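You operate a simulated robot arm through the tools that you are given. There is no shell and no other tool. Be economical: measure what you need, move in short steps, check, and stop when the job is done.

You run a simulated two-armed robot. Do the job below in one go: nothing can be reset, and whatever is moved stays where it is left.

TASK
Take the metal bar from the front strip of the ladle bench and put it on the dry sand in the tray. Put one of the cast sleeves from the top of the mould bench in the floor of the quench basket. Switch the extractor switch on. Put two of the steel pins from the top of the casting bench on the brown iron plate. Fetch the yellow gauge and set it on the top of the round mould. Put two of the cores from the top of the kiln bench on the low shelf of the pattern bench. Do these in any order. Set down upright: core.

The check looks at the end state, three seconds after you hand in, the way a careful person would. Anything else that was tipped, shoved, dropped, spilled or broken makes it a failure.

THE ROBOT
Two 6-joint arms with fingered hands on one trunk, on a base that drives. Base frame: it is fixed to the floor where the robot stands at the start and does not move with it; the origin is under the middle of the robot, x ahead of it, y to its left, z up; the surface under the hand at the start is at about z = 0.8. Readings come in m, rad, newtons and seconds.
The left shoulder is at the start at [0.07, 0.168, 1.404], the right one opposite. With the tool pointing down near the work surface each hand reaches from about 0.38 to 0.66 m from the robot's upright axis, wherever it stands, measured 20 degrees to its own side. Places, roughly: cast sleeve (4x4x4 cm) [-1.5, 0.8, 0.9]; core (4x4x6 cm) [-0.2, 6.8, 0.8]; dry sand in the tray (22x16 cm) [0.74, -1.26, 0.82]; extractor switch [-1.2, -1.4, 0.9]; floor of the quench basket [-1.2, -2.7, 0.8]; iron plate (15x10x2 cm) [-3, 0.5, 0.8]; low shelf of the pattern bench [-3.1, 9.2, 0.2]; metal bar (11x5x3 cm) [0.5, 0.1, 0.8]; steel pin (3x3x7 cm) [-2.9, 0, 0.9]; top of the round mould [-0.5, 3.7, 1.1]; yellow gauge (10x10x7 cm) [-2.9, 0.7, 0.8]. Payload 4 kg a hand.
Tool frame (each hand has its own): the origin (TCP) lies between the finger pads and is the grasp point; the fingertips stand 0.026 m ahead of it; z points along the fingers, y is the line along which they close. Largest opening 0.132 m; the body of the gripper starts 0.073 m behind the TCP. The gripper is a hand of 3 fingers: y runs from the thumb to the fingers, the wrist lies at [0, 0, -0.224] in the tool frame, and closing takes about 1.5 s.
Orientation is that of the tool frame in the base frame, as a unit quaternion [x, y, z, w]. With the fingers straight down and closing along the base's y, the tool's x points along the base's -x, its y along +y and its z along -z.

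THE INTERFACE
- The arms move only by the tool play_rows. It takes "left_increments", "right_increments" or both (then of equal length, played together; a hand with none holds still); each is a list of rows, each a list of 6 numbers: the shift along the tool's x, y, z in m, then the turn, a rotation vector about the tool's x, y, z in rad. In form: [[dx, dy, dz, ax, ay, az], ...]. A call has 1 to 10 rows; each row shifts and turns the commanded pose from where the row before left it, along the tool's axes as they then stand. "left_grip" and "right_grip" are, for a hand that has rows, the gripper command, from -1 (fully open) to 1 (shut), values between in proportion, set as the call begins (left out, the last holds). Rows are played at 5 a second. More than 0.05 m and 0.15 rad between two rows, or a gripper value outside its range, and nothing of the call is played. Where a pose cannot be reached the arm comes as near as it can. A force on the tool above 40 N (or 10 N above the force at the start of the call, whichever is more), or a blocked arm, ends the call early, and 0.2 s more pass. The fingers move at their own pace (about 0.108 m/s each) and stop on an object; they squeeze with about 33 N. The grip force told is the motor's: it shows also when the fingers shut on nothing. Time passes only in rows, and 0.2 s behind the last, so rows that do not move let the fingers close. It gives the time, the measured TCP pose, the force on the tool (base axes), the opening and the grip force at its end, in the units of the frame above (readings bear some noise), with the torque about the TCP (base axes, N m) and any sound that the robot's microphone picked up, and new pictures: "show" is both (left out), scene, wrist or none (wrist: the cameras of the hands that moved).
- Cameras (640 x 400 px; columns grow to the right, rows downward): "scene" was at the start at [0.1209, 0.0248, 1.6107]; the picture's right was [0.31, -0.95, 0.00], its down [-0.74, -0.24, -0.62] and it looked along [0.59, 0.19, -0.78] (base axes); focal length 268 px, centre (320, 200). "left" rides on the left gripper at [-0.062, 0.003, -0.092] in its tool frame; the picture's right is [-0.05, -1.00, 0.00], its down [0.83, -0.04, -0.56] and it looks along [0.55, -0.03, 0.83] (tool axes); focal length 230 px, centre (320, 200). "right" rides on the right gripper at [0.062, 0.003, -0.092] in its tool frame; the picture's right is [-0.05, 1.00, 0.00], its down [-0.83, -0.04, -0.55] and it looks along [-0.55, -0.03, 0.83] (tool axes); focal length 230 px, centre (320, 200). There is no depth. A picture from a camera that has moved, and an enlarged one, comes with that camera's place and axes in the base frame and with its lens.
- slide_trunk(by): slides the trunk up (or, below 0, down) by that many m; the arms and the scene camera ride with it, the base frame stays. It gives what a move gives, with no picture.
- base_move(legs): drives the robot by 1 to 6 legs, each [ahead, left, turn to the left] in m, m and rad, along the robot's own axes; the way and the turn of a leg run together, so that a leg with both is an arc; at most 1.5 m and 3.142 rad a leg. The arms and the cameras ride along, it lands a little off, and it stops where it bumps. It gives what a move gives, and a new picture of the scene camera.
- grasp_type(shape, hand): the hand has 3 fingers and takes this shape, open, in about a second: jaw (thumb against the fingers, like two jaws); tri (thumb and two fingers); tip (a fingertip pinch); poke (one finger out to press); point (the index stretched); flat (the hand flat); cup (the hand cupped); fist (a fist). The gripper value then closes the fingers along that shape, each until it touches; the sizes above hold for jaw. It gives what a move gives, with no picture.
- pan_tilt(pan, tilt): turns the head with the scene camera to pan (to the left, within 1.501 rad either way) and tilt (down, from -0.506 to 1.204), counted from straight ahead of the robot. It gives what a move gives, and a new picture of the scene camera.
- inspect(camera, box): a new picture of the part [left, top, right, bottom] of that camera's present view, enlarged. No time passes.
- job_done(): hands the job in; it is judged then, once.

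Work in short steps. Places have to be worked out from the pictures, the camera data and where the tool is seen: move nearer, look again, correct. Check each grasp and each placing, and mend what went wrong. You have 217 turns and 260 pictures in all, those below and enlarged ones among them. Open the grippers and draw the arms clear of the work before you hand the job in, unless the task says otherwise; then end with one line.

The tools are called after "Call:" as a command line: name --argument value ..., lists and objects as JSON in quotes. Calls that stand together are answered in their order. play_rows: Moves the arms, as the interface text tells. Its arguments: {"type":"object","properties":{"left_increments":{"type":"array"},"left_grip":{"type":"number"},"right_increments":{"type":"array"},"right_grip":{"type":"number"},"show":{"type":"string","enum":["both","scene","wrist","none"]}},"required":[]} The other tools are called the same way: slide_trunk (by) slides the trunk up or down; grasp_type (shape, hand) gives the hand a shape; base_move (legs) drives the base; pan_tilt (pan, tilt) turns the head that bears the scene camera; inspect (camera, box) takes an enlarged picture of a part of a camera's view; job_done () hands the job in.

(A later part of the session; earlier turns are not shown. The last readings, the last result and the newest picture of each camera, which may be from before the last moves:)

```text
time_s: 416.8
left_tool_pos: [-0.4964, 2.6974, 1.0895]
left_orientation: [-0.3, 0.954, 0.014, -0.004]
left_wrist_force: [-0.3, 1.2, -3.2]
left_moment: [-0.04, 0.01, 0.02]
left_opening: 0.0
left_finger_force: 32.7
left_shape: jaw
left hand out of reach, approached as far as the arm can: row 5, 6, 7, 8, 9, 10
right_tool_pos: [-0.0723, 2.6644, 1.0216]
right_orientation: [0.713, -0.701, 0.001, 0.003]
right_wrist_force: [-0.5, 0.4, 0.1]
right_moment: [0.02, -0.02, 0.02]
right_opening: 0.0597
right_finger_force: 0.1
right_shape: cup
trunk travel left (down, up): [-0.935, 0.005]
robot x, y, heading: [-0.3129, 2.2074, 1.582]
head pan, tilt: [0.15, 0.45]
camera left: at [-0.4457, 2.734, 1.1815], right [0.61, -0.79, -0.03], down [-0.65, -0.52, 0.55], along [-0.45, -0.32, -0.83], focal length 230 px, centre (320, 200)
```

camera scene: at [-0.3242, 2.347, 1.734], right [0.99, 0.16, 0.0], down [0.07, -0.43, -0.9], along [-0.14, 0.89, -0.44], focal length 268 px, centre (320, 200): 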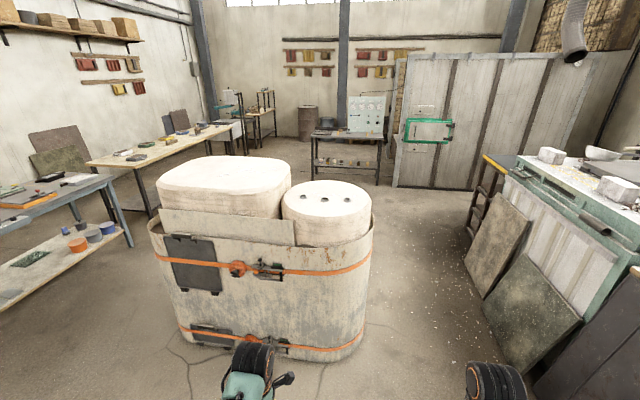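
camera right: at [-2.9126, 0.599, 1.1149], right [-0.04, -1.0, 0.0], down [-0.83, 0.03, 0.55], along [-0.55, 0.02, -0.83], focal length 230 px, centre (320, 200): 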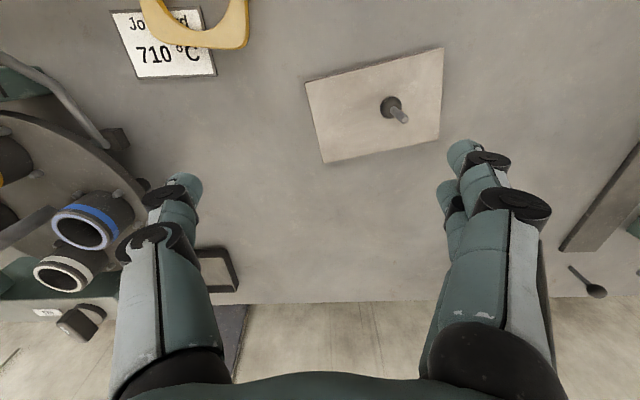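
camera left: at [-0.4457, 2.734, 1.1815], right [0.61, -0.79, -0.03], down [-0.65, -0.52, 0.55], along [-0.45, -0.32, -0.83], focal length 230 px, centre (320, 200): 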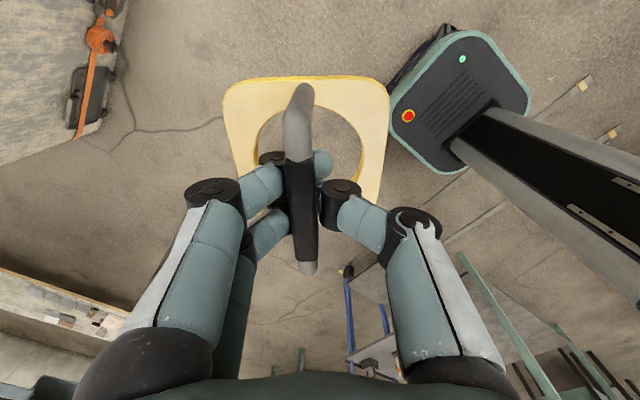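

The height is limited close in; move the hand 9 cm outward and up together.

Call:
play_rows --left_increments '[[-0.0115, 0.0164, 0, 0, 0, 0], [-0.0115, 0.0164, 0, 0, 0, 0], [-0.0115, 0.0164, 0, 0, 0, 0], [-0.0115, 0.0164, 0, 0, 0, 0], [0, 0, -0.025, 0, 0, 0], [0, 0, -0.025, 0, 0, 0], [0, 0, -0.025, 0, 0, 0], [0, 0, -0.025, 0, 0, 0], [0, 0, -0.025, 0, 0, 0], [0, 0, -0.02, 0, 0, 0]]' --show "none"

```text
time_s: 419.0
left_tool_pos: [-0.4775, 2.8271, 1.1875]
left_orientation: [-0.297, 0.955, 0.012, 0.004]
left_wrist_force: [-0.5, -0.3, -3.3]
left_moment: [-0.02, 0.0, 0.0]
left_opening: 0.0001
left_finger_force: 33.1
left_shape: jaw
left hand out of reach, approached as far as the arm can: row 6, 7, 8, 9, 10
right_tool_pos: [-0.0724, 2.6657, 1.0227]
right_orientation: [0.713, -0.701, 0.0, 0.002]
right_wrist_force: [0.3, 0.6, 0.5]
right_moment: [0.02, 0.02, 0.0]
right_opening: 0.0598
right_finger_force: 0.0
right_shape: cup
trunk travel left (down, up): [-0.935, 0.005]
robot x, y, heading: [-0.3034, 2.2068, 1.577]
head pan, tilt: [0.15, 0.45]
```

Nearly; extend a bit farther out and up.

Call:
play_rows --left_increments '[[-0.0115, 0.0164, 0, 0, 0, 0], [-0.0115, 0.0164, 0, 0, 0, 0], [-0.0115, 0.0164, -0.01, 0, 0, 0], [0, 0, -0.015, 0, 0, 0], [0, 0, -0.015, 0, 0, 0], [0, 0, 0, 0, 0, 0]]' --show "none"

Call:
inspect --camera "scene" --box '[0, 0, 640, 400]'

```text
time_s: 420.4
left_tool_pos: [-0.4753, 2.8862, 1.2303]
left_orientation: [-0.296, 0.955, 0.011, 0.005]
left_wrist_force: [0.1, 0.2, -2.7]
left_moment: [-0.02, -0.01, 0.03]
left_opening: 0.0
left_finger_force: 33.0
left_shape: jaw
right_tool_pos: [-0.0727, 2.6633, 1.0225]
right_orientation: [0.713, -0.701, 0.0, 0.003]
right_wrist_force: [-0.1, 0.6, 0.0]
right_moment: [0.0, 0.0, 0.04]
right_opening: 0.0597
right_finger_force: 0.1
right_shape: cup
trunk travel left (down, up): [-0.935, 0.005]
robot x, y, heading: [-0.31, 2.2062, 1.584]
head pan, tilt: [0.15, 0.45]
```

```text
1.00 times, centred on (320, 200) of scene (not enlarged: the box is as wide or as high as the picture)
camera zoom: at [-0.325, 2.3478, 1.7339], right [0.99, 0.16, 0.0], down [0.07, -0.43, -0.9], along [-0.14, 0.89, -0.44], focal length 268 px, centre (320, 200)
```

zoom: 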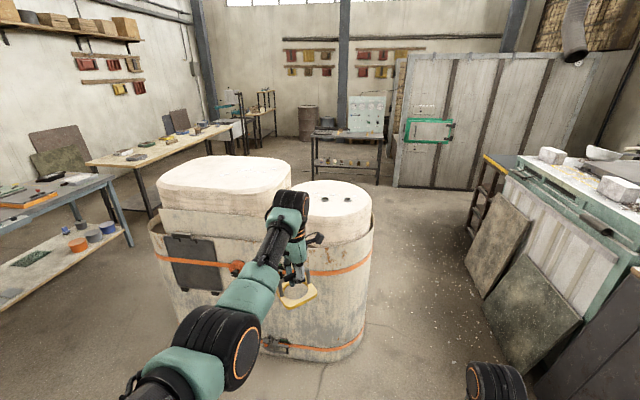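

Gauge bottom is ≈1.145. Drive ahead 0.5 m and look.

Call:
base_move --legs '[[0.5, 0, 0]]'

Call:
inspect --camera "left" --box '[0, 0, 640, 400]'

```text
time_s: 423.4
left_tool_pos: [-0.4806, 3.3915, 1.2312]
left_orientation: [-0.297, 0.955, 0.012, 0.005]
left_wrist_force: [0.1, -0.6, -3.0]
left_moment: [-0.03, 0.0, -0.02]
left_opening: 0.0
left_finger_force: 33.4
left_shape: jaw
right_tool_pos: [-0.0792, 3.171, 1.0237]
right_orientation: [0.714, -0.7, -0.001, 0.002]
right_wrist_force: [-0.4, 1.0, -0.1]
right_moment: [0.01, 0.04, -0.02]
right_opening: 0.0602
right_finger_force: 0.1
right_shape: cup
trunk travel left (down, up): [-0.935, 0.005]
robot x, y, heading: [-0.3097, 2.7147, 1.58]
head pan, tilt: [0.15, 0.45]
camera scene: at [-0.3301, 2.8527, 1.7343], right [0.99, 0.16, 0.0], down [0.07, -0.43, -0.9], along [-0.14, 0.89, -0.43], focal length 268 px, centre (320, 200)
```

scene: 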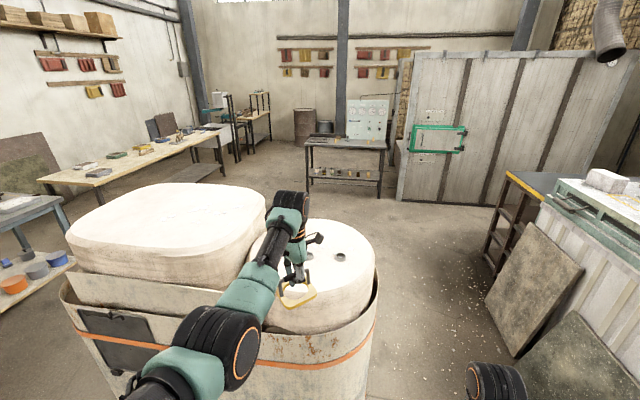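

```text
1.00 times, centred on (320, 200) of left (not enlarged: the box is as wide or as high as the picture)
camera zoom: at [-0.4314, 3.4273, 1.3237], right [0.61, -0.79, -0.02], down [-0.66, -0.52, 0.54], along [-0.44, -0.32, -0.84], focal length 230 px, centre (320, 200)
```

zoom: 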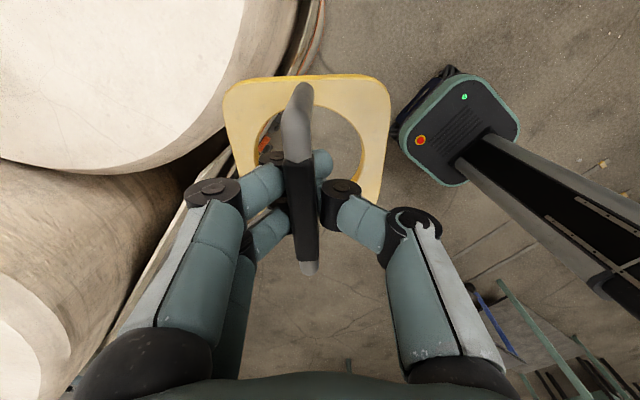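

South edge of the top is y≈3.48, studs at y≈3.67. Drive 0.16 m further so the ring centre is at y≈3.565.

Call:
base_move --legs '[[0.163, 0, 0]]'

Call:
inspect --camera "left" --box '[0, 0, 640, 400]'

```text
time_s: 424.9
left_tool_pos: [-0.4833, 3.556, 1.2322]
left_orientation: [-0.297, 0.955, 0.013, 0.006]
left_wrist_force: [0.3, 0.1, -2.9]
left_moment: [0.01, -0.01, -0.04]
left_opening: 0.0
left_finger_force: 32.9
left_shape: jaw
right_tool_pos: [-0.0793, 3.3341, 1.0245]
right_orientation: [0.713, -0.701, -0.002, 0.002]
right_wrist_force: [0.1, -0.7, -1.0]
right_moment: [0.01, -0.02, 0.0]
right_opening: 0.0597
right_finger_force: 0.0
right_shape: cup
trunk travel left (down, up): [-0.935, 0.005]
robot x, y, heading: [-0.3149, 2.8766, 1.581]
head pan, tilt: [0.15, 0.45]
camera scene: at [-0.3317, 3.0159, 1.7345], right [0.99, 0.16, 0.0], down [0.07, -0.43, -0.9], along [-0.14, 0.89, -0.43], focal length 268 px, centre (320, 200)
```

scene: 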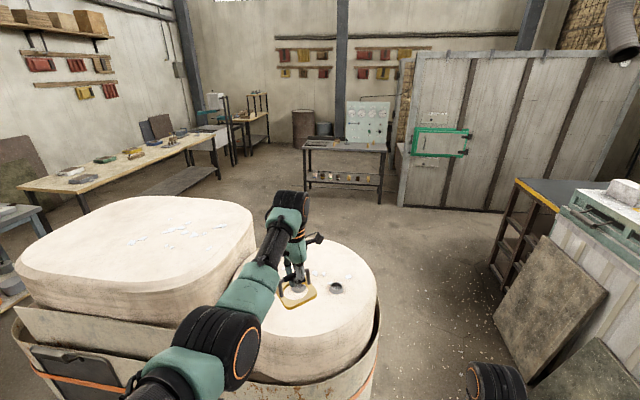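

```text
1.00 times, centred on (320, 200) of left (not enlarged: the box is as wide or as high as the picture)
camera zoom: at [-0.4328, 3.5912, 1.3248], right [0.61, -0.79, -0.02], down [-0.66, -0.52, 0.54], along [-0.44, -0.32, -0.84], focal length 230 px, centre (320, 200)
```

zoom: 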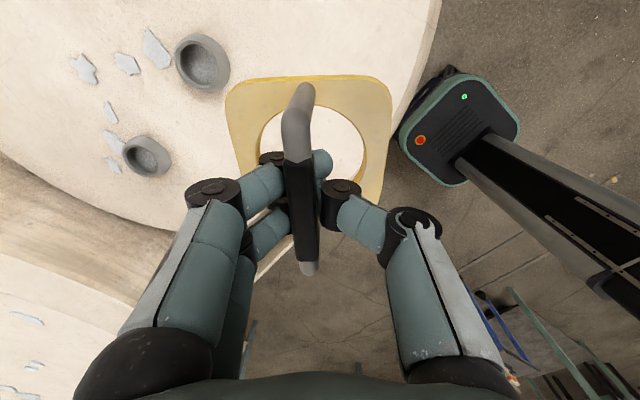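

Ring has room between edge and cups. Shift 1 cm north and lower; creep to contact.

Call:
play_rows --left_increments '[[-0.0057, 0.0082, 0, 0, 0, 0], [0, 0, 0.01, 0, 0, 0], [0, 0, 0.01, 0, 0, 0], [0, 0, 0.008, 0, 0, 0], [0, 0, 0.004, 0, 0, 0], [0, 0, 0.003, 0, 0, 0], [0, 0, 0.003, 0, 0, 0], [0, 0, 0, 0, 0, 0]]' --show "wrist"

```text
time_s: 426.7
left_tool_pos: [-0.482, 3.5696, 1.1907]
left_orientation: [-0.298, 0.955, 0.012, 0.005]
left_wrist_force: [0.3, 0.1, -2.8]
left_moment: [-0.02, 0.0, -0.01]
left_opening: 0.0
left_finger_force: 33.1
left_shape: jaw
right_tool_pos: [-0.0796, 3.3377, 1.0228]
right_orientation: [0.713, -0.701, 0.001, 0.003]
right_wrist_force: [-0.8, 0.1, 0.2]
right_moment: [-0.02, -0.01, -0.01]
right_opening: 0.06
right_finger_force: 0.2
right_shape: cup
trunk travel left (down, up): [-0.935, 0.005]
robot x, y, heading: [-0.3158, 2.8788, 1.579]
head pan, tilt: [0.15, 0.45]
camera left: at [-0.4328, 3.6054, 1.2843], right [0.61, -0.79, -0.02], down [-0.66, -0.52, 0.54], along [-0.44, -0.32, -0.84], focal length 230 px, centre (320, 200)
```

left: 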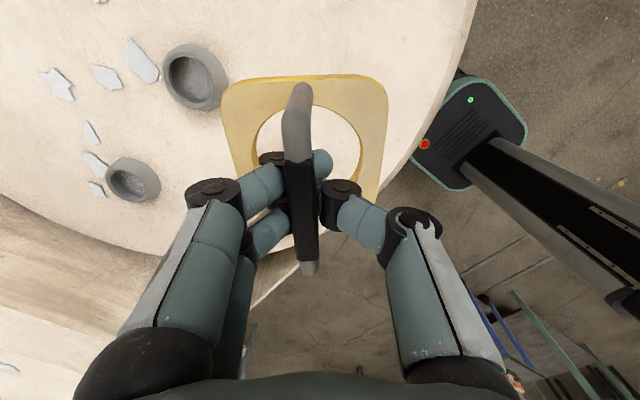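

No contact yet; the ring's north corner is close to a cup, so shift back 1.2 cm south and creep down.

Call:
play_rows --left_increments '[[0.0068, -0.0099, 0, 0, 0, 0], [0, 0, 0.003, 0, 0, 0], [0, 0, 0.003, 0, 0, 0], [0, 0, 0.003, 0, 0, 0], [0, 0, 0, 0, 0, 0]]' --show "none"

Call:
play_rows --left_increments '[[0, 0, 0.003, 0, 0, 0], [0, 0, 0.003, 0, 0, 0], [0, 0, 0, 0, 0, 0]]' --show "none"

```text
time_s: 427.9
left_tool_pos: [-0.482, 3.5576, 1.1833]
left_orientation: [-0.298, 0.955, 0.012, 0.005]
left_wrist_force: [-0.3, -0.2, -3.3]
left_moment: [-0.01, -0.03, -0.01]
left_opening: 0.0
left_finger_force: 32.8
left_shape: jaw
right_tool_pos: [-0.0813, 3.3381, 1.0221]
right_orientation: [0.714, -0.7, 0.0, 0.002]
right_wrist_force: [1.1, -0.2, -0.2]
right_moment: [-0.04, 0.02, 0.01]
right_opening: 0.06
right_finger_force: 0.1
right_shape: cup
trunk travel left (down, up): [-0.935, 0.005]
robot x, y, heading: [-0.3137, 2.8748, 1.58]
head pan, tilt: [0.15, 0.45]
```

```text
time_s: 428.7
left_tool_pos: [-0.4827, 3.559, 1.1781]
left_orientation: [-0.297, 0.955, 0.012, 0.003]
left_wrist_force: [0.4, -0.2, -3.0]
left_moment: [-0.04, -0.02, 0.01]
left_opening: 0.0
left_finger_force: 32.8
left_shape: jaw
right_tool_pos: [-0.0797, 3.3381, 1.0231]
right_orientation: [0.714, -0.7, 0.0, 0.002]
right_wrist_force: [-0.3, 0.7, 0.1]
right_moment: [0.0, 0.02, 0.04]
right_opening: 0.0598
right_finger_force: 0.1
right_shape: cup
trunk travel left (down, up): [-0.935, 0.005]
robot x, y, heading: [-0.3161, 2.8787, 1.579]
head pan, tilt: [0.15, 0.45]
```

Still hanging free; keep creeping.

Call:
play_rows --left_increments '[[0, 0, 0.003, 0, 0, 0], [0, 0, 0.003, 0, 0, 0], [0, 0, 0.003, 0, 0, 0], [0, 0, 0, 0, 0, 0]]' --show "none"

Call:
play_rows --left_increments '[[0, 0, 0.003, 0, 0, 0], [0, 0, 0.003, 0, 0, 0], [0, 0, 0.003, 0, 0, 0], [0, 0, 0, 0, 0, 0]]' --show "wrist"

```text
time_s: 429.7
left_tool_pos: [-0.4831, 3.5605, 1.1675]
left_orientation: [-0.297, 0.955, 0.011, 0.004]
left_wrist_force: [0.0, -0.3, -3.0]
left_moment: [-0.05, -0.03, 0.01]
left_opening: 0.0003
left_finger_force: 32.9
left_shape: jaw
right_tool_pos: [-0.0796, 3.3374, 1.0229]
right_orientation: [0.714, -0.7, 0.001, 0.003]
right_wrist_force: [0.4, 0.4, -0.2]
right_moment: [0.04, 0.0, 0.0]
right_opening: 0.0599
right_finger_force: 0.2
right_shape: cup
trunk travel left (down, up): [-0.935, 0.005]
robot x, y, heading: [-0.3134, 2.8794, 1.578]
head pan, tilt: [0.15, 0.45]
```

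```text
time_s: 430.7
left_tool_pos: [-0.4836, 3.5593, 1.1594]
left_orientation: [-0.297, 0.955, 0.01, 0.003]
left_wrist_force: [-0.2, 0.6, -3.7]
left_moment: [-0.02, 0.01, -0.02]
left_opening: 0.0001
left_finger_force: 32.8
left_shape: jaw
right_tool_pos: [-0.08, 3.337, 1.0224]
right_orientation: [0.713, -0.702, 0.001, 0.002]
right_wrist_force: [0.0, 0.2, 1.3]
right_moment: [-0.03, -0.03, -0.04]
right_opening: 0.0601
right_finger_force: 0.1
right_shape: cup
trunk travel left (down, up): [-0.935, 0.005]
robot x, y, heading: [-0.3172, 2.8739, 1.583]
head pan, tilt: [0.15, 0.45]
camera left: at [-0.4332, 3.5945, 1.2515], right [0.61, -0.79, -0.02], down [-0.66, -0.52, 0.54], along [-0.44, -0.32, -0.84], focal length 230 px, centre (320, 200)
```

left: 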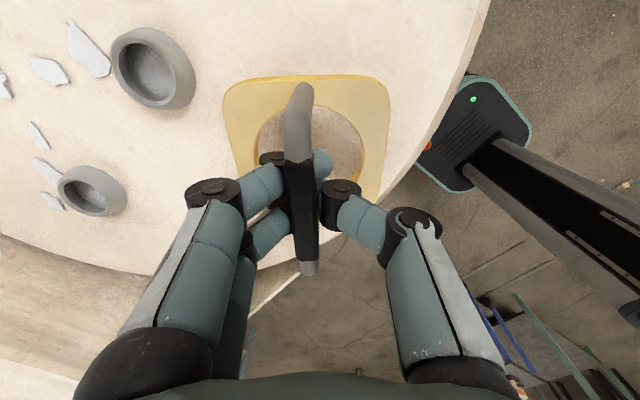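

Re-triangulated: top is z≈1.06. Shift 6 mm north and continue down.

Call:
play_rows --left_increments '[[-0.0034, 0.005, 0.003, 0, 0, 0], [0, 0, 0.003, 0, 0, 0], [0, 0, 0.003, 0, 0, 0], [0, 0, 0, 0, 0, 0]]' --show "none"

Call:
play_rows --left_increments '[[0, 0, 0.003, 0, 0, 0], [0, 0, 0.003, 0, 0, 0], [0, 0, 0, 0, 0, 0]]' --show "none"

```text
time_s: 431.7
left_tool_pos: [-0.4819, 3.5653, 1.1499]
left_orientation: [-0.297, 0.955, 0.012, 0.004]
left_wrist_force: [0.6, 0.6, -3.2]
left_moment: [-0.04, -0.03, 0.01]
left_opening: 0.0001
left_finger_force: 33.0
left_shape: jaw
right_tool_pos: [-0.081, 3.3372, 1.0226]
right_orientation: [0.714, -0.7, 0.0, 0.002]
right_wrist_force: [0.4, 0.0, 0.5]
right_moment: [0.02, 0.0, 0.0]
right_opening: 0.0601
right_finger_force: 0.0
right_shape: cup
trunk travel left (down, up): [-0.935, 0.005]
robot x, y, heading: [-0.3154, 2.877, 1.582]
head pan, tilt: [0.15, 0.45]
```

```text
time_s: 432.5
left_tool_pos: [-0.4828, 3.565, 1.1437]
left_orientation: [-0.298, 0.955, 0.011, 0.004]
left_wrist_force: [-0.1, -0.1, -3.6]
left_moment: [0.0, -0.03, 0.0]
left_opening: 0.0
left_finger_force: 33.4
left_shape: jaw
right_tool_pos: [-0.0807, 3.3371, 1.0219]
right_orientation: [0.714, -0.7, 0.0, 0.002]
right_wrist_force: [0.4, -0.2, 0.7]
right_moment: [-0.01, 0.02, -0.01]
right_opening: 0.0597
right_finger_force: 0.0
right_shape: cup
trunk travel left (down, up): [-0.935, 0.005]
robot x, y, heading: [-0.3177, 2.8827, 1.581]
head pan, tilt: [0.15, 0.45]
```

Call:
play_rows --left_increments '[[0, 0, 0.003, 0, 0, 0], [0, 0, 0.003, 0, 0, 0], [0, 0, 0, 0, 0, 0]]' --show "none"

Call:
play_rows --left_increments '[[0, 0, 0.003, 0, 0, 0], [0, 0, 0.003, 0, 0, 0], [0, 0, 0, 0, 0, 0]]' --show "wrist"

```text
time_s: 433.3
left_tool_pos: [-0.4829, 3.5651, 1.1385]
left_orientation: [-0.298, 0.955, 0.011, 0.005]
left_wrist_force: [0.5, 1.3, -0.6]
left_moment: [0.02, -0.03, 0.0]
left_opening: 0.0
left_finger_force: 32.8
left_shape: jaw
right_tool_pos: [-0.0796, 3.3377, 1.0221]
right_orientation: [0.713, -0.701, 0.001, 0.003]
right_wrist_force: [0.2, 0.4, 0.4]
right_moment: [0.02, -0.01, -0.01]
right_opening: 0.0601
right_finger_force: 0.1
right_shape: cup
trunk travel left (down, up): [-0.935, 0.005]
robot x, y, heading: [-0.3149, 2.8782, 1.58]
head pan, tilt: [0.15, 0.45]
```

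```text
time_s: 434.1
left_tool_pos: [-0.4812, 3.5669, 1.1325]
left_orientation: [-0.296, 0.955, 0.011, 0.005]
left_wrist_force: [-0.1, -0.5, 0.0]
left_moment: [-0.01, -0.01, -0.02]
left_opening: 0.0001
left_finger_force: 32.8
left_shape: jaw
right_tool_pos: [-0.0794, 3.3372, 1.0228]
right_orientation: [0.713, -0.701, 0.0, 0.002]
right_wrist_force: [0.3, 0.0, 0.3]
right_moment: [0.02, 0.01, -0.03]
right_opening: 0.0601
right_finger_force: 0.0
right_shape: cup
trunk travel left (down, up): [-0.935, 0.005]
robot x, y, heading: [-0.3129, 2.8801, 1.579]
head pan, tilt: [0.15, 0.45]
camera left: at [-0.4321, 3.6014, 1.2249], right [0.61, -0.79, -0.02], down [-0.66, -0.52, 0.54], along [-0.44, -0.32, -0.84], focal length 230 px, centre (320, 200)
```

left: 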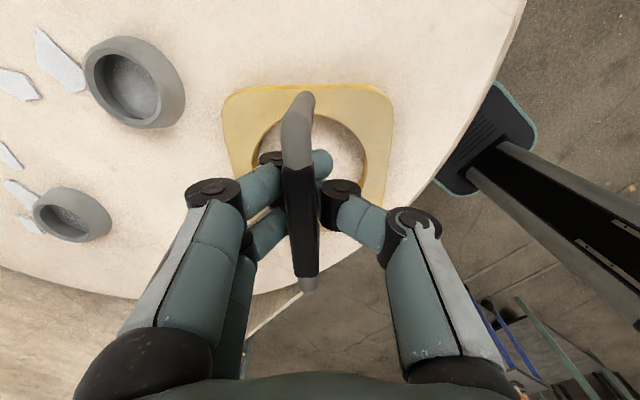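

The ring rests on the mould (weight gone). Open to ~6 cm and lift away.

Call:
play_rows --left_increments '[[0, 0, 0, 0, 0, 0], [0, 0, 0, 0, 0, 0], [0, 0, 0, 0, 0, 0], [0, 0, 0, 0, 0, 0]]' --left_grip -0.05 --show "wrist"

Call:
play_rows --left_increments '[[0, 0, -0.015, 0, 0, 0], [0, 0, -0.02, 0, 0, 0], [0, 0, -0.02, 0, 0, 0], [0, 0, -0.02, 0, 0, 0], [0, 0, -0.02, 0, 0, 0], [0, 0, -0.01, 0, 0, 0]]' --show "wrist"

```text
time_s: 435.1
left_tool_pos: [-0.4809, 3.5653, 1.1329]
left_orientation: [-0.298, 0.954, 0.012, 0.005]
left_wrist_force: [-0.2, 0.5, 0.5]
left_moment: [-0.04, -0.02, 0.0]
left_opening: 0.0685
left_finger_force: 0.2
left_shape: jaw
right_tool_pos: [-0.0784, 3.3372, 1.0224]
right_orientation: [0.714, -0.701, 0.0, 0.002]
right_wrist_force: [0.2, 0.6, -0.6]
right_moment: [-0.01, 0.03, 0.0]
right_opening: 0.0601
right_finger_force: 0.0
right_shape: cup
trunk travel left (down, up): [-0.935, 0.005]
robot x, y, heading: [-0.312, 2.879, 1.582]
head pan, tilt: [0.15, 0.45]
camera left: at [-0.4321, 3.6014, 1.2249], right [0.61, -0.79, -0.02], down [-0.66, -0.52, 0.54], along [-0.44, -0.32, -0.84], focal length 230 px, centre (320, 200)
```

left: 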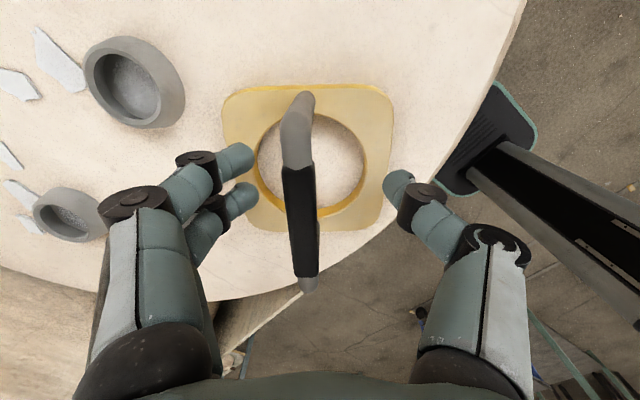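

```text
time_s: 436.5
left_tool_pos: [-0.4832, 3.5645, 1.2369]
left_orientation: [-0.298, 0.955, 0.011, 0.004]
left_wrist_force: [0.6, 0.6, 0.6]
left_moment: [-0.01, 0.04, 0.01]
left_opening: 0.0686
left_finger_force: 0.0
left_shape: jaw
right_tool_pos: [-0.0805, 3.3369, 1.0232]
right_orientation: [0.714, -0.7, 0.0, 0.002]
right_wrist_force: [0.4, 0.7, 0.6]
right_moment: [0.01, -0.01, 0.01]
right_opening: 0.0599
right_finger_force: 0.1
right_shape: cup
trunk travel left (down, up): [-0.935, 0.005]
robot x, y, heading: [-0.3168, 2.8763, 1.58]
head pan, tilt: [0.15, 0.45]
camera left: at [-0.4329, 3.5989, 1.33], right [0.61, -0.79, -0.02], down [-0.66, -0.52, 0.54], along [-0.44, -0.32, -0.84], focal length 230 px, centre (320, 200)
```

left: 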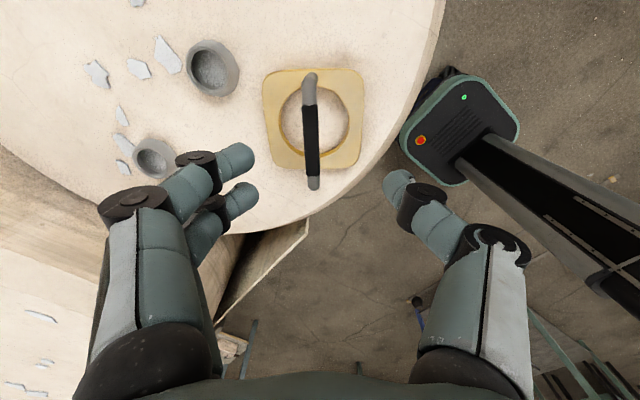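

Gauge sits upright on the mould. Next the cores: back off, shift east to the ~1 m wide passage and drive north toward the kiln bench.

Call:
base_move --legs '[[-0.55, 0, -0.01], [0, -0.58, 0], [1.5, 0, 0], [1.2, 0, 0]]'

Call:
pan_tilt --pan 0.25 --tilt 0.5

```text
time_s: 455.4
left_tool_pos: [0.0939, 5.7203, 1.2376]
left_orientation: [-0.291, 0.957, 0.011, 0.004]
left_wrist_force: [1.0, -0.8, 0.9]
left_moment: [0.01, -0.01, 0.02]
left_opening: 0.0684
left_finger_force: 0.1
left_shape: jaw
right_tool_pos: [0.4936, 5.4885, 1.0231]
right_orientation: [0.709, -0.705, 0.0, 0.002]
right_wrist_force: [-0.2, -0.1, -0.5]
right_moment: [-0.01, -0.03, 0.04]
right_opening: 0.0601
right_finger_force: 0.1
right_shape: cup
trunk travel left (down, up): [-0.935, 0.005]
robot x, y, heading: [0.2517, 5.0309, 1.566]
head pan, tilt: [0.15, 0.45]
camera scene: at [0.2373, 5.1749, 1.7342], right [0.99, 0.15, 0.0], down [0.06, -0.43, -0.9], along [-0.13, 0.89, -0.43], focal length 268 px, centre (320, 200)
```

scene: 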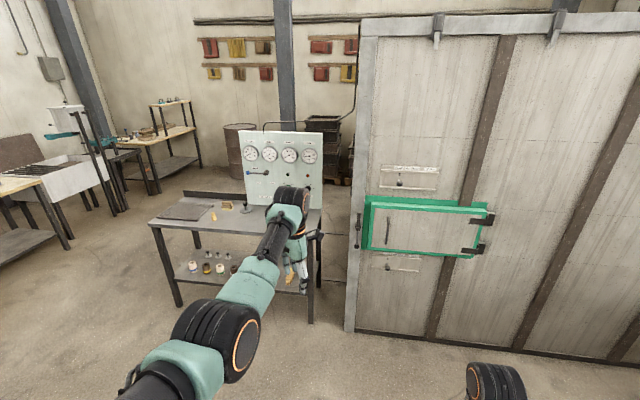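

```text
time_s: 456.1
left_tool_pos: [0.0934, 5.7205, 1.2375]
left_orientation: [-0.29, 0.957, 0.012, 0.005]
left_wrist_force: [0.1, 0.0, 0.2]
left_moment: [-0.03, -0.01, 0.0]
left_opening: 0.0687
left_finger_force: 0.0
left_shape: jaw
right_tool_pos: [0.495, 5.4886, 1.0229]
right_orientation: [0.709, -0.705, 0.001, 0.003]
right_wrist_force: [0.9, -0.6, -0.4]
right_moment: [0.0, -0.02, 0.02]
right_opening: 0.0599
right_finger_force: 0.0
right_shape: cup
trunk travel left (down, up): [-0.935, 0.005]
robot x, y, heading: [0.2497, 5.0346, 1.567]
head pan, tilt: [0.25, 0.499]
camera scene: at [0.2286, 5.1731, 1.7296], right [0.97, 0.24, 0.0], down [0.12, -0.46, -0.88], along [-0.21, 0.85, -0.48], focal length 268 px, centre (320, 200)
```

scene: 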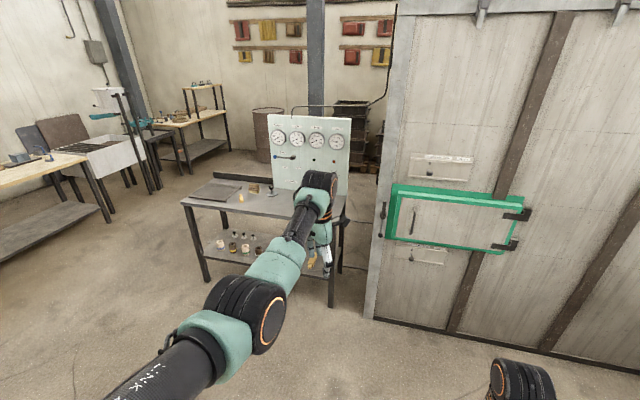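

Bring the left hand down and in to clear the view.

Call:
play_rows --left_increments '[[0.01, -0.0145, 0.025, 0, 0, 0], [0.01, -0.0145, 0.025, 0, 0, 0], [0.01, -0.0145, 0.025, 0, 0, 0], [0.01, -0.0145, 0.025, 0, 0, 0], [0.01, -0.0145, 0.025, 0, 0, 0], [0.01, -0.0145, 0.025, 0, 0, 0], [0.01, -0.0145, 0.025, 0, 0, 0], [0.01, -0.0145, 0.02, 0, 0, 0]]' --show "scene"

Call:
inspect --camera "scene" --box '[170, 150, 370, 290]'

```text
time_s: 457.9
left_tool_pos: [0.0925, 5.5843, 1.04]
left_orientation: [-0.29, 0.957, 0.013, 0.005]
left_wrist_force: [0.2, 0.6, 0.3]
left_moment: [0.0, -0.02, 0.03]
left_opening: 0.0688
left_finger_force: 0.1
left_shape: jaw
right_tool_pos: [0.4937, 5.489, 1.0229]
right_orientation: [0.709, -0.705, 0.0, 0.003]
right_wrist_force: [-0.2, -0.6, 0.3]
right_moment: [-0.02, -0.01, -0.01]
right_opening: 0.0602
right_finger_force: 0.0
right_shape: cup
trunk travel left (down, up): [-0.935, 0.005]
robot x, y, heading: [0.2519, 5.0355, 1.569]
head pan, tilt: [0.25, 0.499]
camera scene: at [0.2286, 5.1723, 1.7297], right [0.97, 0.24, 0.0], down [0.12, -0.46, -0.88], along [-0.21, 0.85, -0.48], focal length 268 px, centre (320, 200)
```

scene: 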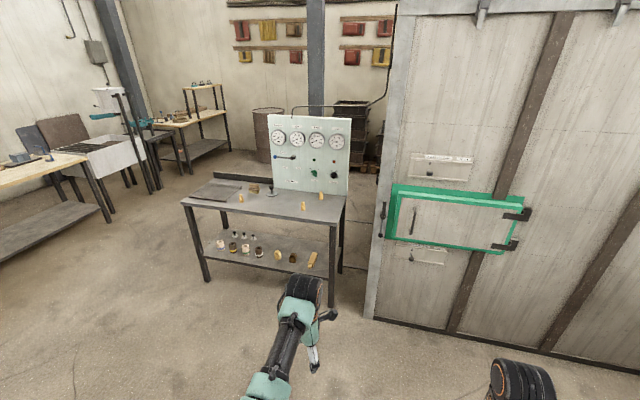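

```text
2.86 times, centred on (270, 220) of scene
camera zoom: at [0.2286, 5.1723, 1.7297], right [0.97, 0.24, 0.0], down [0.12, -0.46, -0.88], along [-0.21, 0.85, -0.48], focal length 765 px, centre (463, 143)
```

zoom: 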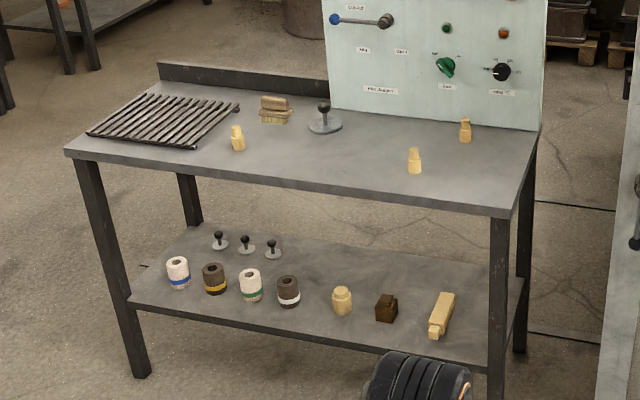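

Three cores stand on the bench: (−0.715,6.656), (−0.256,6.657), (−0.174,6.834). I can take the first two with both hands from x≈−0.485. Set up the hands and drive there.

Call:
grasp_type --shape "jaw" --hand "right"

Call:
play_rows --left_increments '[[0, 0, 0, 0, 0, -0.14], [0, 0, 0, 0, 0, -0.14], [0, 0, 0, 0, 0, -0.14], [0, 0, 0, 0, 0, -0.14], [0, 0, 0, 0, 0, -0.14], [0, 0, 0, 0, 0, -0.14], [0, 0, 0, 0, 0, -0.14], [0, 0, 0, 0, 0, 0]]' --right_increments '[[0, 0, 0, 0, 0, 0], [0, 0, 0, 0, 0, 0], [0, 0, 0, 0, 0, 0], [0, 0, 0, 0, 0, 0], [0, 0, 0, 0, 0, 0], [0, 0, 0, 0, 0, 0], [0, 0, 0, 0, 0, 0], [0, 0, 0, 0, 0, 0]]' --left_grip -0.3 --right_grip 1 --show "none"

Call:
base_move --legs '[[0, 0.737, 0], [0.95, 0, 0]]'

Call:
play_rows --right_increments '[[0, 0, 0, 0, 0, 0], [0, 0, 0, 0, 0, 0], [0, 0, 0, 0, 0, 0], [0, 0, 0, 0, 0, 0]]' --left_increments '[[0, 0, 0, 0, 0, 0], [0, 0, 0, 0, 0, 0], [0, 0, 0, 0, 0, 0], [0, 0, 0, 0, 0, 0]]' --right_grip -0.3 --show "wrist"

```text
time_s: 458.8
left_tool_pos: [0.0918, 5.5865, 1.039]
left_orientation: [-0.291, 0.957, 0.012, 0.005]
left_wrist_force: [0.4, -0.1, 0.2]
left_moment: [-0.01, -0.01, -0.01]
left_opening: 0.0688
left_finger_force: 0.1
left_shape: jaw
right_tool_pos: [0.4939, 5.4896, 1.0231]
right_orientation: [0.708, -0.706, -0.001, 0.003]
right_wrist_force: [-0.7, -0.6, -0.3]
right_moment: [0.0, 0.0, 0.0]
right_opening: 0.132
right_finger_force: 0.0
right_shape: jaw
trunk travel left (down, up): [-0.935, 0.005]
robot x, y, heading: [0.2505, 5.0324, 1.564]
head pan, tilt: [0.25, 0.499]
```

```text
time_s: 460.6
left_tool_pos: [0.0924, 5.585, 1.0383]
left_orientation: [0.708, -0.707, -0.007, -0.009]
left_wrist_force: [1.2, -1.0, 0.5]
left_moment: [-0.02, 0.02, -0.01]
left_opening: 0.0855
left_finger_force: 0.1
left_shape: jaw
right_tool_pos: [0.4928, 5.4894, 1.0227]
right_orientation: [0.709, -0.705, 0.001, 0.002]
right_wrist_force: [0.1, 0.2, -0.3]
right_moment: [0.01, -0.01, 0.02]
right_opening: 0.0
right_finger_force: 33.2
right_shape: jaw
trunk travel left (down, up): [-0.935, 0.005]
robot x, y, heading: [0.2555, 5.0332, 1.566]
head pan, tilt: [0.25, 0.499]
```

```text
time_s: 469.0
left_tool_pos: [-0.6181, 6.5318, 1.039]
left_orientation: [-0.705, 0.709, 0.007, 0.01]
left_wrist_force: [0.1, -0.5, 0.2]
left_moment: [0.0, 0.0, 0.0]
left_opening: 0.0854
left_finger_force: 0.1
left_shape: jaw
right_tool_pos: [-0.2168, 6.4323, 1.023]
right_orientation: [-0.706, 0.708, 0.002, -0.002]
right_wrist_force: [0.8, -0.6, 0.0]
right_moment: [0.02, -0.01, 0.0]
right_opening: 0.0001
right_finger_force: 33.5
right_shape: jaw
trunk travel left (down, up): [-0.935, 0.005]
robot x, y, heading: [-0.4612, 5.9791, 1.562]
head pan, tilt: [0.25, 0.499]
camera scene: at [-0.484, 6.1175, 1.7297], right [0.97, 0.24, 0.0], down [0.11, -0.46, -0.88], along [-0.21, 0.85, -0.48], focal length 268 px, centre (320, 200)
```

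scene: 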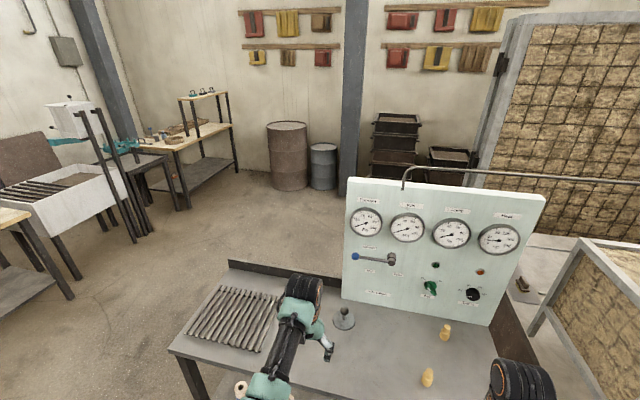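

```text
time_s: 470.0
left_tool_pos: [-0.6174, 6.5302, 1.0399]
left_orientation: [-0.705, 0.709, 0.008, 0.01]
left_wrist_force: [0.5, 0.8, -0.5]
left_moment: [-0.01, 0.02, -0.01]
left_opening: 0.0855
left_finger_force: 0.0
left_shape: jaw
right_tool_pos: [-0.2172, 6.4335, 1.0223]
right_orientation: [-0.706, 0.708, 0.0, -0.003]
right_wrist_force: [-0.3, 0.1, 0.1]
right_moment: [-0.01, 0.03, 0.01]
right_opening: 0.0854
right_finger_force: 0.1
right_shape: jaw
trunk travel left (down, up): [-0.935, 0.005]
robot x, y, heading: [-0.4619, 5.9793, 1.558]
head pan, tilt: [0.25, 0.499]
camera right: at [-0.2201, 6.3726, 1.1155], right [-1.0, 0.05, 0.0], down [0.05, 0.83, 0.55], along [0.03, 0.55, -0.83], focal length 230 px, centre (320, 200)
camera left: at [-0.6196, 6.591, 1.1318], right [1.0, 0.04, 0.0], down [0.04, -0.84, 0.53], along [0.03, -0.53, -0.84], focal length 230 px, centre (320, 200)
```

right: 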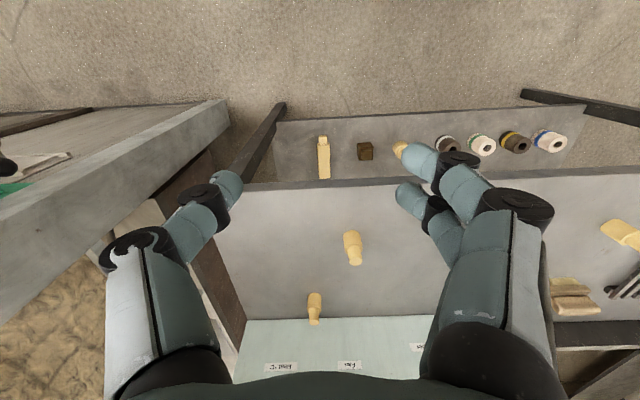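
left: 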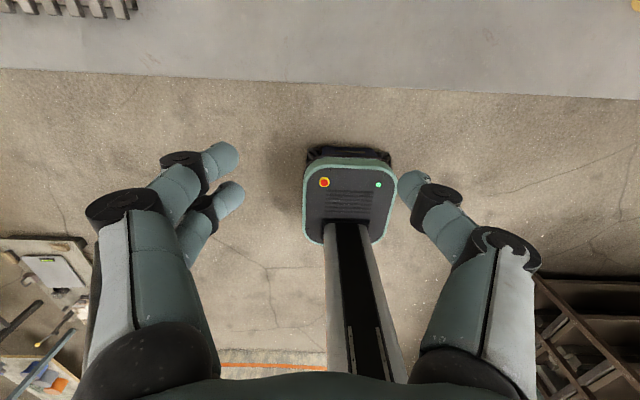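

Cores are at (−0.26,6.66) and (−0.718,6.662). Move the base, then align each hand.

Call:
base_move --legs '[[0.17, 0.055, 0]]'

Call:
play_rows --left_increments '[[0.012, 0.015, 0.02, 0, 0, 0], [0.012, 0.015, 0.02, 0, 0, 0], [0.012, 0.014, 0.02, 0, 0, 0], [0, 0, 0.02, 0, 0, 0]]' --right_increments '[[-0.019, -0.004, 0.02, 0, 0, 0], [-0.019, -0.004, 0.02, 0, 0, 0], [-0.019, -0.004, 0.02, 0, 0, 0], [0, 0, 0.01, 0, 0, 0]]' --show "wrist"

```text
time_s: 471.5
left_tool_pos: [-0.6695, 6.6988, 1.0401]
left_orientation: [-0.704, 0.71, 0.009, 0.011]
left_wrist_force: [0.1, -0.1, 0.4]
left_moment: [0.01, 0.03, -0.03]
left_opening: 0.0852
left_finger_force: 0.1
left_shape: jaw
right_tool_pos: [-0.2688, 6.6001, 1.0241]
right_orientation: [-0.706, 0.709, 0.0, -0.002]
right_wrist_force: [-0.5, -1.0, 0.3]
right_moment: [0.07, 0.02, -0.02]
right_opening: 0.0855
right_finger_force: 0.1
right_shape: jaw
trunk travel left (down, up): [-0.935, 0.005]
robot x, y, heading: [-0.5185, 6.1487, 1.559]
head pan, tilt: [0.25, 0.499]
camera scene: at [-0.5362, 6.2839, 1.7301], right [0.97, 0.24, 0.0], down [0.11, -0.46, -0.88], along [-0.21, 0.85, -0.48], focal length 268 px, centre (320, 200)
```

scene: 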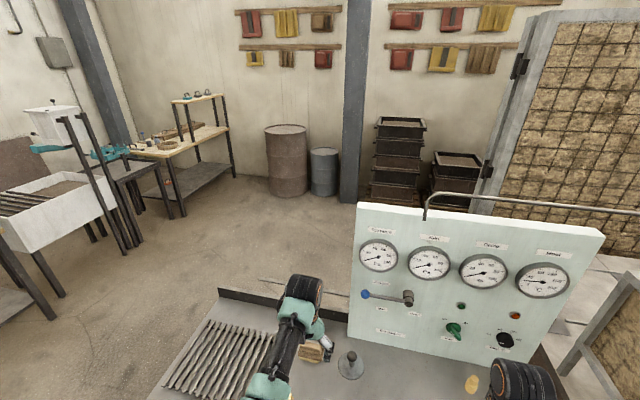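

```text
time_s: 472.5
left_tool_pos: [-0.7156, 6.6687, 0.9566]
left_orientation: [-0.704, 0.71, 0.008, 0.009]
left_wrist_force: [0.2, -0.7, 0.0]
left_moment: [0.03, -0.02, -0.02]
left_opening: 0.0854
left_finger_force: 0.2
left_shape: jaw
right_tool_pos: [-0.2593, 6.658, 0.9493]
right_orientation: [-0.706, 0.708, -0.001, -0.003]
right_wrist_force: [-0.1, -0.2, -0.8]
right_moment: [0.03, -0.01, -0.04]
right_opening: 0.0856
right_finger_force: 0.0
right_shape: jaw
trunk travel left (down, up): [-0.935, 0.005]
robot x, y, heading: [-0.5135, 6.1497, 1.562]
head pan, tilt: [0.25, 0.499]
camera right: at [-0.2627, 6.598, 1.0435], right [-1.0, 0.06, 0.0], down [0.05, 0.83, 0.55], along [0.03, 0.55, -0.83], focal length 230 px, centre (320, 200)
camera left: at [-0.7174, 6.7288, 1.0494], right [1.0, 0.04, 0.0], down [0.03, -0.84, 0.54], along [0.03, -0.53, -0.84], focal length 230 px, centre (320, 200)
```

right: 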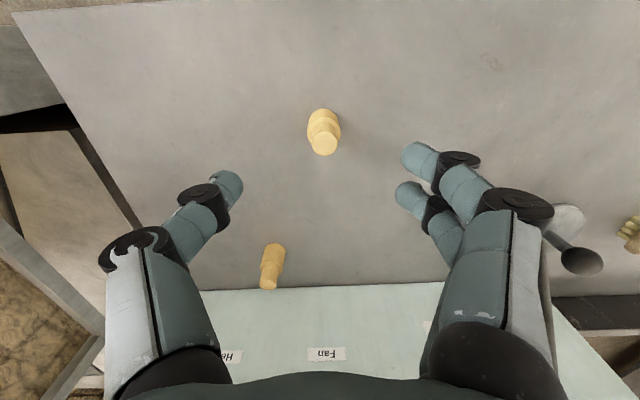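
left: 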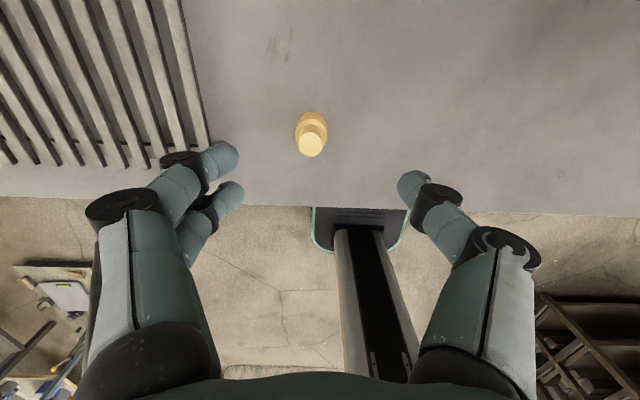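

Both aligned within 4 mm. Descend both hands to z≈0.846.

Call:
play_rows --left_increments '[[0, 0.004, 0.02, 0, 0, 0], [0, 0, 0.02, 0, 0, 0], [0, 0, 0.02, 0, 0, 0], [0, 0, 0.02, 0, 0, 0], [0, 0, 0.02, 0, 0, 0], [0, 0, 0.01, 0, 0, 0], [0, 0, 0, 0, 0, 0]]' --right_increments '[[0, 0.004, 0.02, 0, 0, 0], [0, 0, 0.02, 0, 0, 0], [0, 0, 0.02, 0, 0, 0], [0, 0, 0.02, 0, 0, 0], [0, 0, 0.015, 0, 0, 0], [0, 0, 0.008, 0, 0, 0], [0, 0, 0, 0, 0, 0]]' --left_grip -0.1 --right_grip -0.1 --show "wrist"

```text
time_s: 474.1
left_tool_pos: [-0.7189, 6.6712, 0.8477]
left_orientation: [-0.703, 0.711, 0.007, 0.009]
left_wrist_force: [-0.7, -0.2, -0.1]
left_moment: [-0.01, 0.02, 0.04]
left_opening: 0.0734
left_finger_force: 0.0
left_shape: jaw
right_tool_pos: [-0.2641, 6.659, 0.8494]
right_orientation: [-0.706, 0.708, 0.0, -0.003]
right_wrist_force: [0.2, 0.5, 0.5]
right_moment: [0.01, -0.04, 0.03]
right_opening: 0.0734
right_finger_force: 0.1
right_shape: jaw
trunk travel left (down, up): [-0.935, 0.005]
robot x, y, heading: [-0.5103, 6.1494, 1.56]
head pan, tilt: [0.25, 0.499]
camera right: at [-0.2672, 6.5981, 0.9422], right [-1.0, 0.06, 0.0], down [0.05, 0.83, 0.55], along [0.03, 0.55, -0.83], focal length 230 px, centre (320, 200)
camera left: at [-0.7208, 6.7301, 0.9406], right [1.0, 0.04, 0.0], down [0.03, -0.84, 0.53], along [0.03, -0.53, -0.85], focal length 230 px, centre (320, 200)
```

right: 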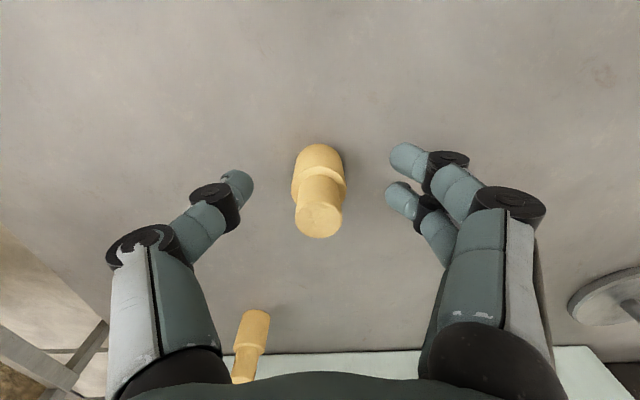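
left: 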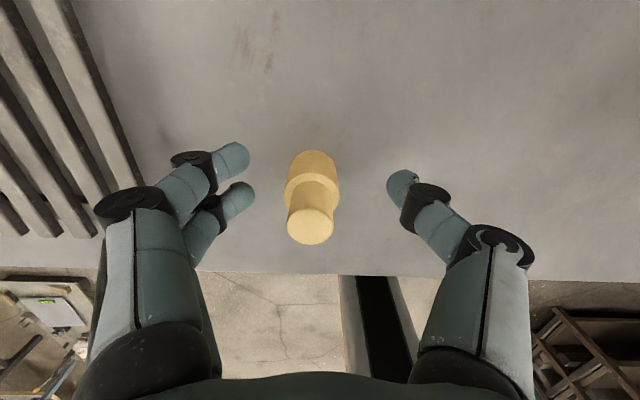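

Both cores between the fingers. Close both hands.

Call:
play_rows --left_increments '[[0, 0, 0, 0, 0, 0], [0, 0, 0, 0, 0, 0], [0, 0, 0, 0, 0, 0], [0, 0, 0, 0, 0, 0], [0, 0, 0, 0, 0, 0], [0, 0, 0, 0, 0, 0]]' --right_increments '[[0, 0, 0, 0, 0, 0], [0, 0, 0, 0, 0, 0], [0, 0, 0, 0, 0, 0], [0, 0, 0, 0, 0, 0], [0, 0, 0, 0, 0, 0], [0, 0, 0, 0, 0, 0]]' --left_grip 1 --right_grip 1 --show "none"

Call:
play_rows --left_increments '[[0, 0, -0.01, 0, 0, 0], [0, 0, -0.015, 0, 0, 0], [0, 0, -0.02, 0, 0, 0], [0, 0, -0.02, 0, 0, 0], [0, 0, -0.02, 0, 0, 0], [0, 0, 0, 0, 0, 0]]' --right_increments '[[0, 0, -0.01, 0, 0, 0], [0, 0, -0.015, 0, 0, 0], [0, 0, -0.02, 0, 0, 0], [0, 0, -0.02, 0, 0, 0], [0, 0, -0.02, 0, 0, 0], [0, 0, 0, 0, 0, 0]]' --show "wrist"

```text
time_s: 475.5
left_tool_pos: [-0.719, 6.6711, 0.849]
left_orientation: [-0.704, 0.71, 0.007, 0.009]
left_wrist_force: [0.6, -0.5, 3.7]
left_moment: [-0.05, 0.06, -0.01]
left_opening: 0.013
left_finger_force: 32.5
left_shape: jaw
right_tool_pos: [-0.2645, 6.6577, 0.8489]
right_orientation: [-0.706, 0.708, 0.0, -0.003]
right_wrist_force: [0.0, -0.1, 0.0]
right_moment: [-0.02, 0.02, 0.01]
right_opening: 0.0197
right_finger_force: 32.8
right_shape: jaw
trunk travel left (down, up): [-0.935, 0.005]
robot x, y, heading: [-0.5202, 6.1466, 1.56]
head pan, tilt: [0.25, 0.499]
```

```text
time_s: 476.9
left_tool_pos: [-0.7185, 6.6692, 0.933]
left_orientation: [-0.705, 0.709, 0.008, 0.009]
left_wrist_force: [-0.4, 0.5, -0.3]
left_moment: [-0.03, 0.02, 0.01]
left_opening: 0.0123
left_finger_force: 33.5
left_shape: jaw
right_tool_pos: [-0.2608, 6.6589, 0.9341]
right_orientation: [-0.706, 0.709, -0.001, -0.003]
right_wrist_force: [0.1, -0.5, -0.2]
right_moment: [0.0, -0.01, -0.02]
right_opening: 0.0198
right_finger_force: 32.6
right_shape: jaw
trunk travel left (down, up): [-0.935, 0.005]
robot x, y, heading: [-0.5149, 6.1484, 1.561]
head pan, tilt: [0.25, 0.499]
camera right: at [-0.2637, 6.599, 1.0268], right [-1.0, 0.06, 0.0], down [0.05, 0.83, 0.55], along [0.03, 0.55, -0.83], focal length 230 px, centre (320, 200)
camera left: at [-0.7202, 6.7289, 1.0255], right [1.0, 0.04, 0.0], down [0.03, -0.84, 0.54], along [0.03, -0.54, -0.84], focal length 230 px, centre (320, 200)
```

right: 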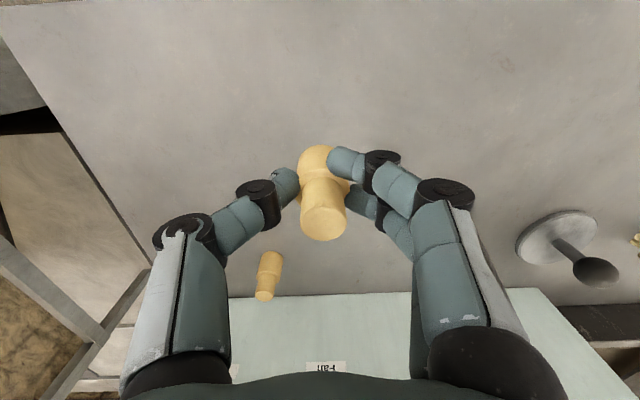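
left: 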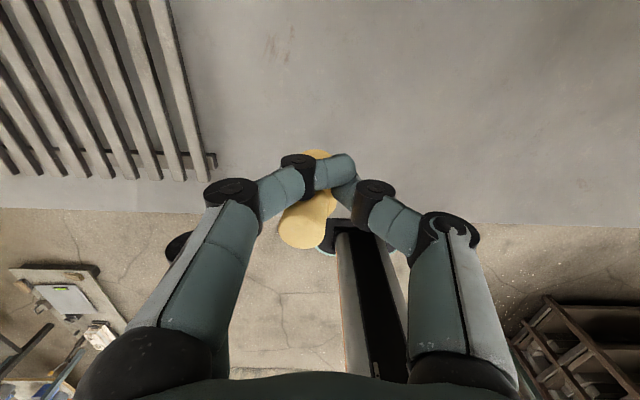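

Right core is held well. The left core was squeezed off-centre and tilts; I put it back down and re-grasp.

Call:
play_rows --left_increments '[[0, 0, 0.02, 0, 0, 0], [0, 0, 0.02, 0, 0, 0], [0, 0, 0.02, 0, 0, 0], [0, 0, 0.013, 0, 0, 0], [0, 0, 0.005, 0, 0, 0], [0, 0, 0.003, 0, 0, 0], [0, 0, 0.002, 0, 0, 0], [0, 0, 0, 0, 0, 0]]' --show "wrist"

```text
time_s: 478.7
left_tool_pos: [-0.7186, 6.6717, 0.8499]
left_orientation: [-0.704, 0.71, 0.008, 0.009]
left_wrist_force: [0.1, -0.3, -0.4]
left_moment: [0.01, 0.01, 0.02]
left_opening: 0.0125
left_finger_force: 33.3
left_shape: jaw
right_tool_pos: [-0.2607, 6.6594, 0.934]
right_orientation: [-0.706, 0.708, 0.0, -0.003]
right_wrist_force: [-0.1, 0.0, -0.2]
right_moment: [0.03, -0.01, 0.02]
right_opening: 0.0197
right_finger_force: 32.8
right_shape: jaw
trunk travel left (down, up): [-0.935, 0.005]
robot x, y, heading: [-0.5177, 6.1492, 1.552]
head pan, tilt: [0.25, 0.499]
camera left: at [-0.7204, 6.7308, 0.9424], right [1.0, 0.04, 0.0], down [0.03, -0.84, 0.54], along [0.03, -0.53, -0.84], focal length 230 px, centre (320, 200)
```

left: 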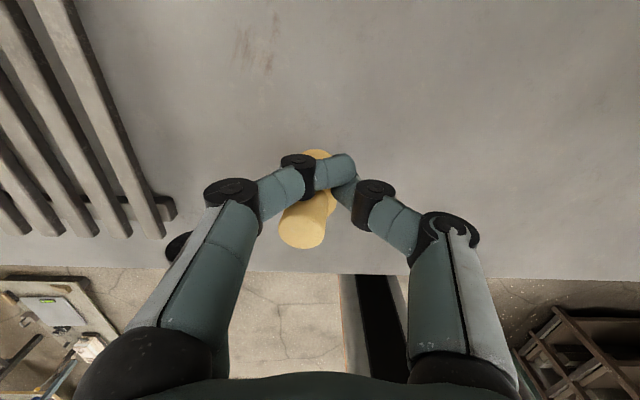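

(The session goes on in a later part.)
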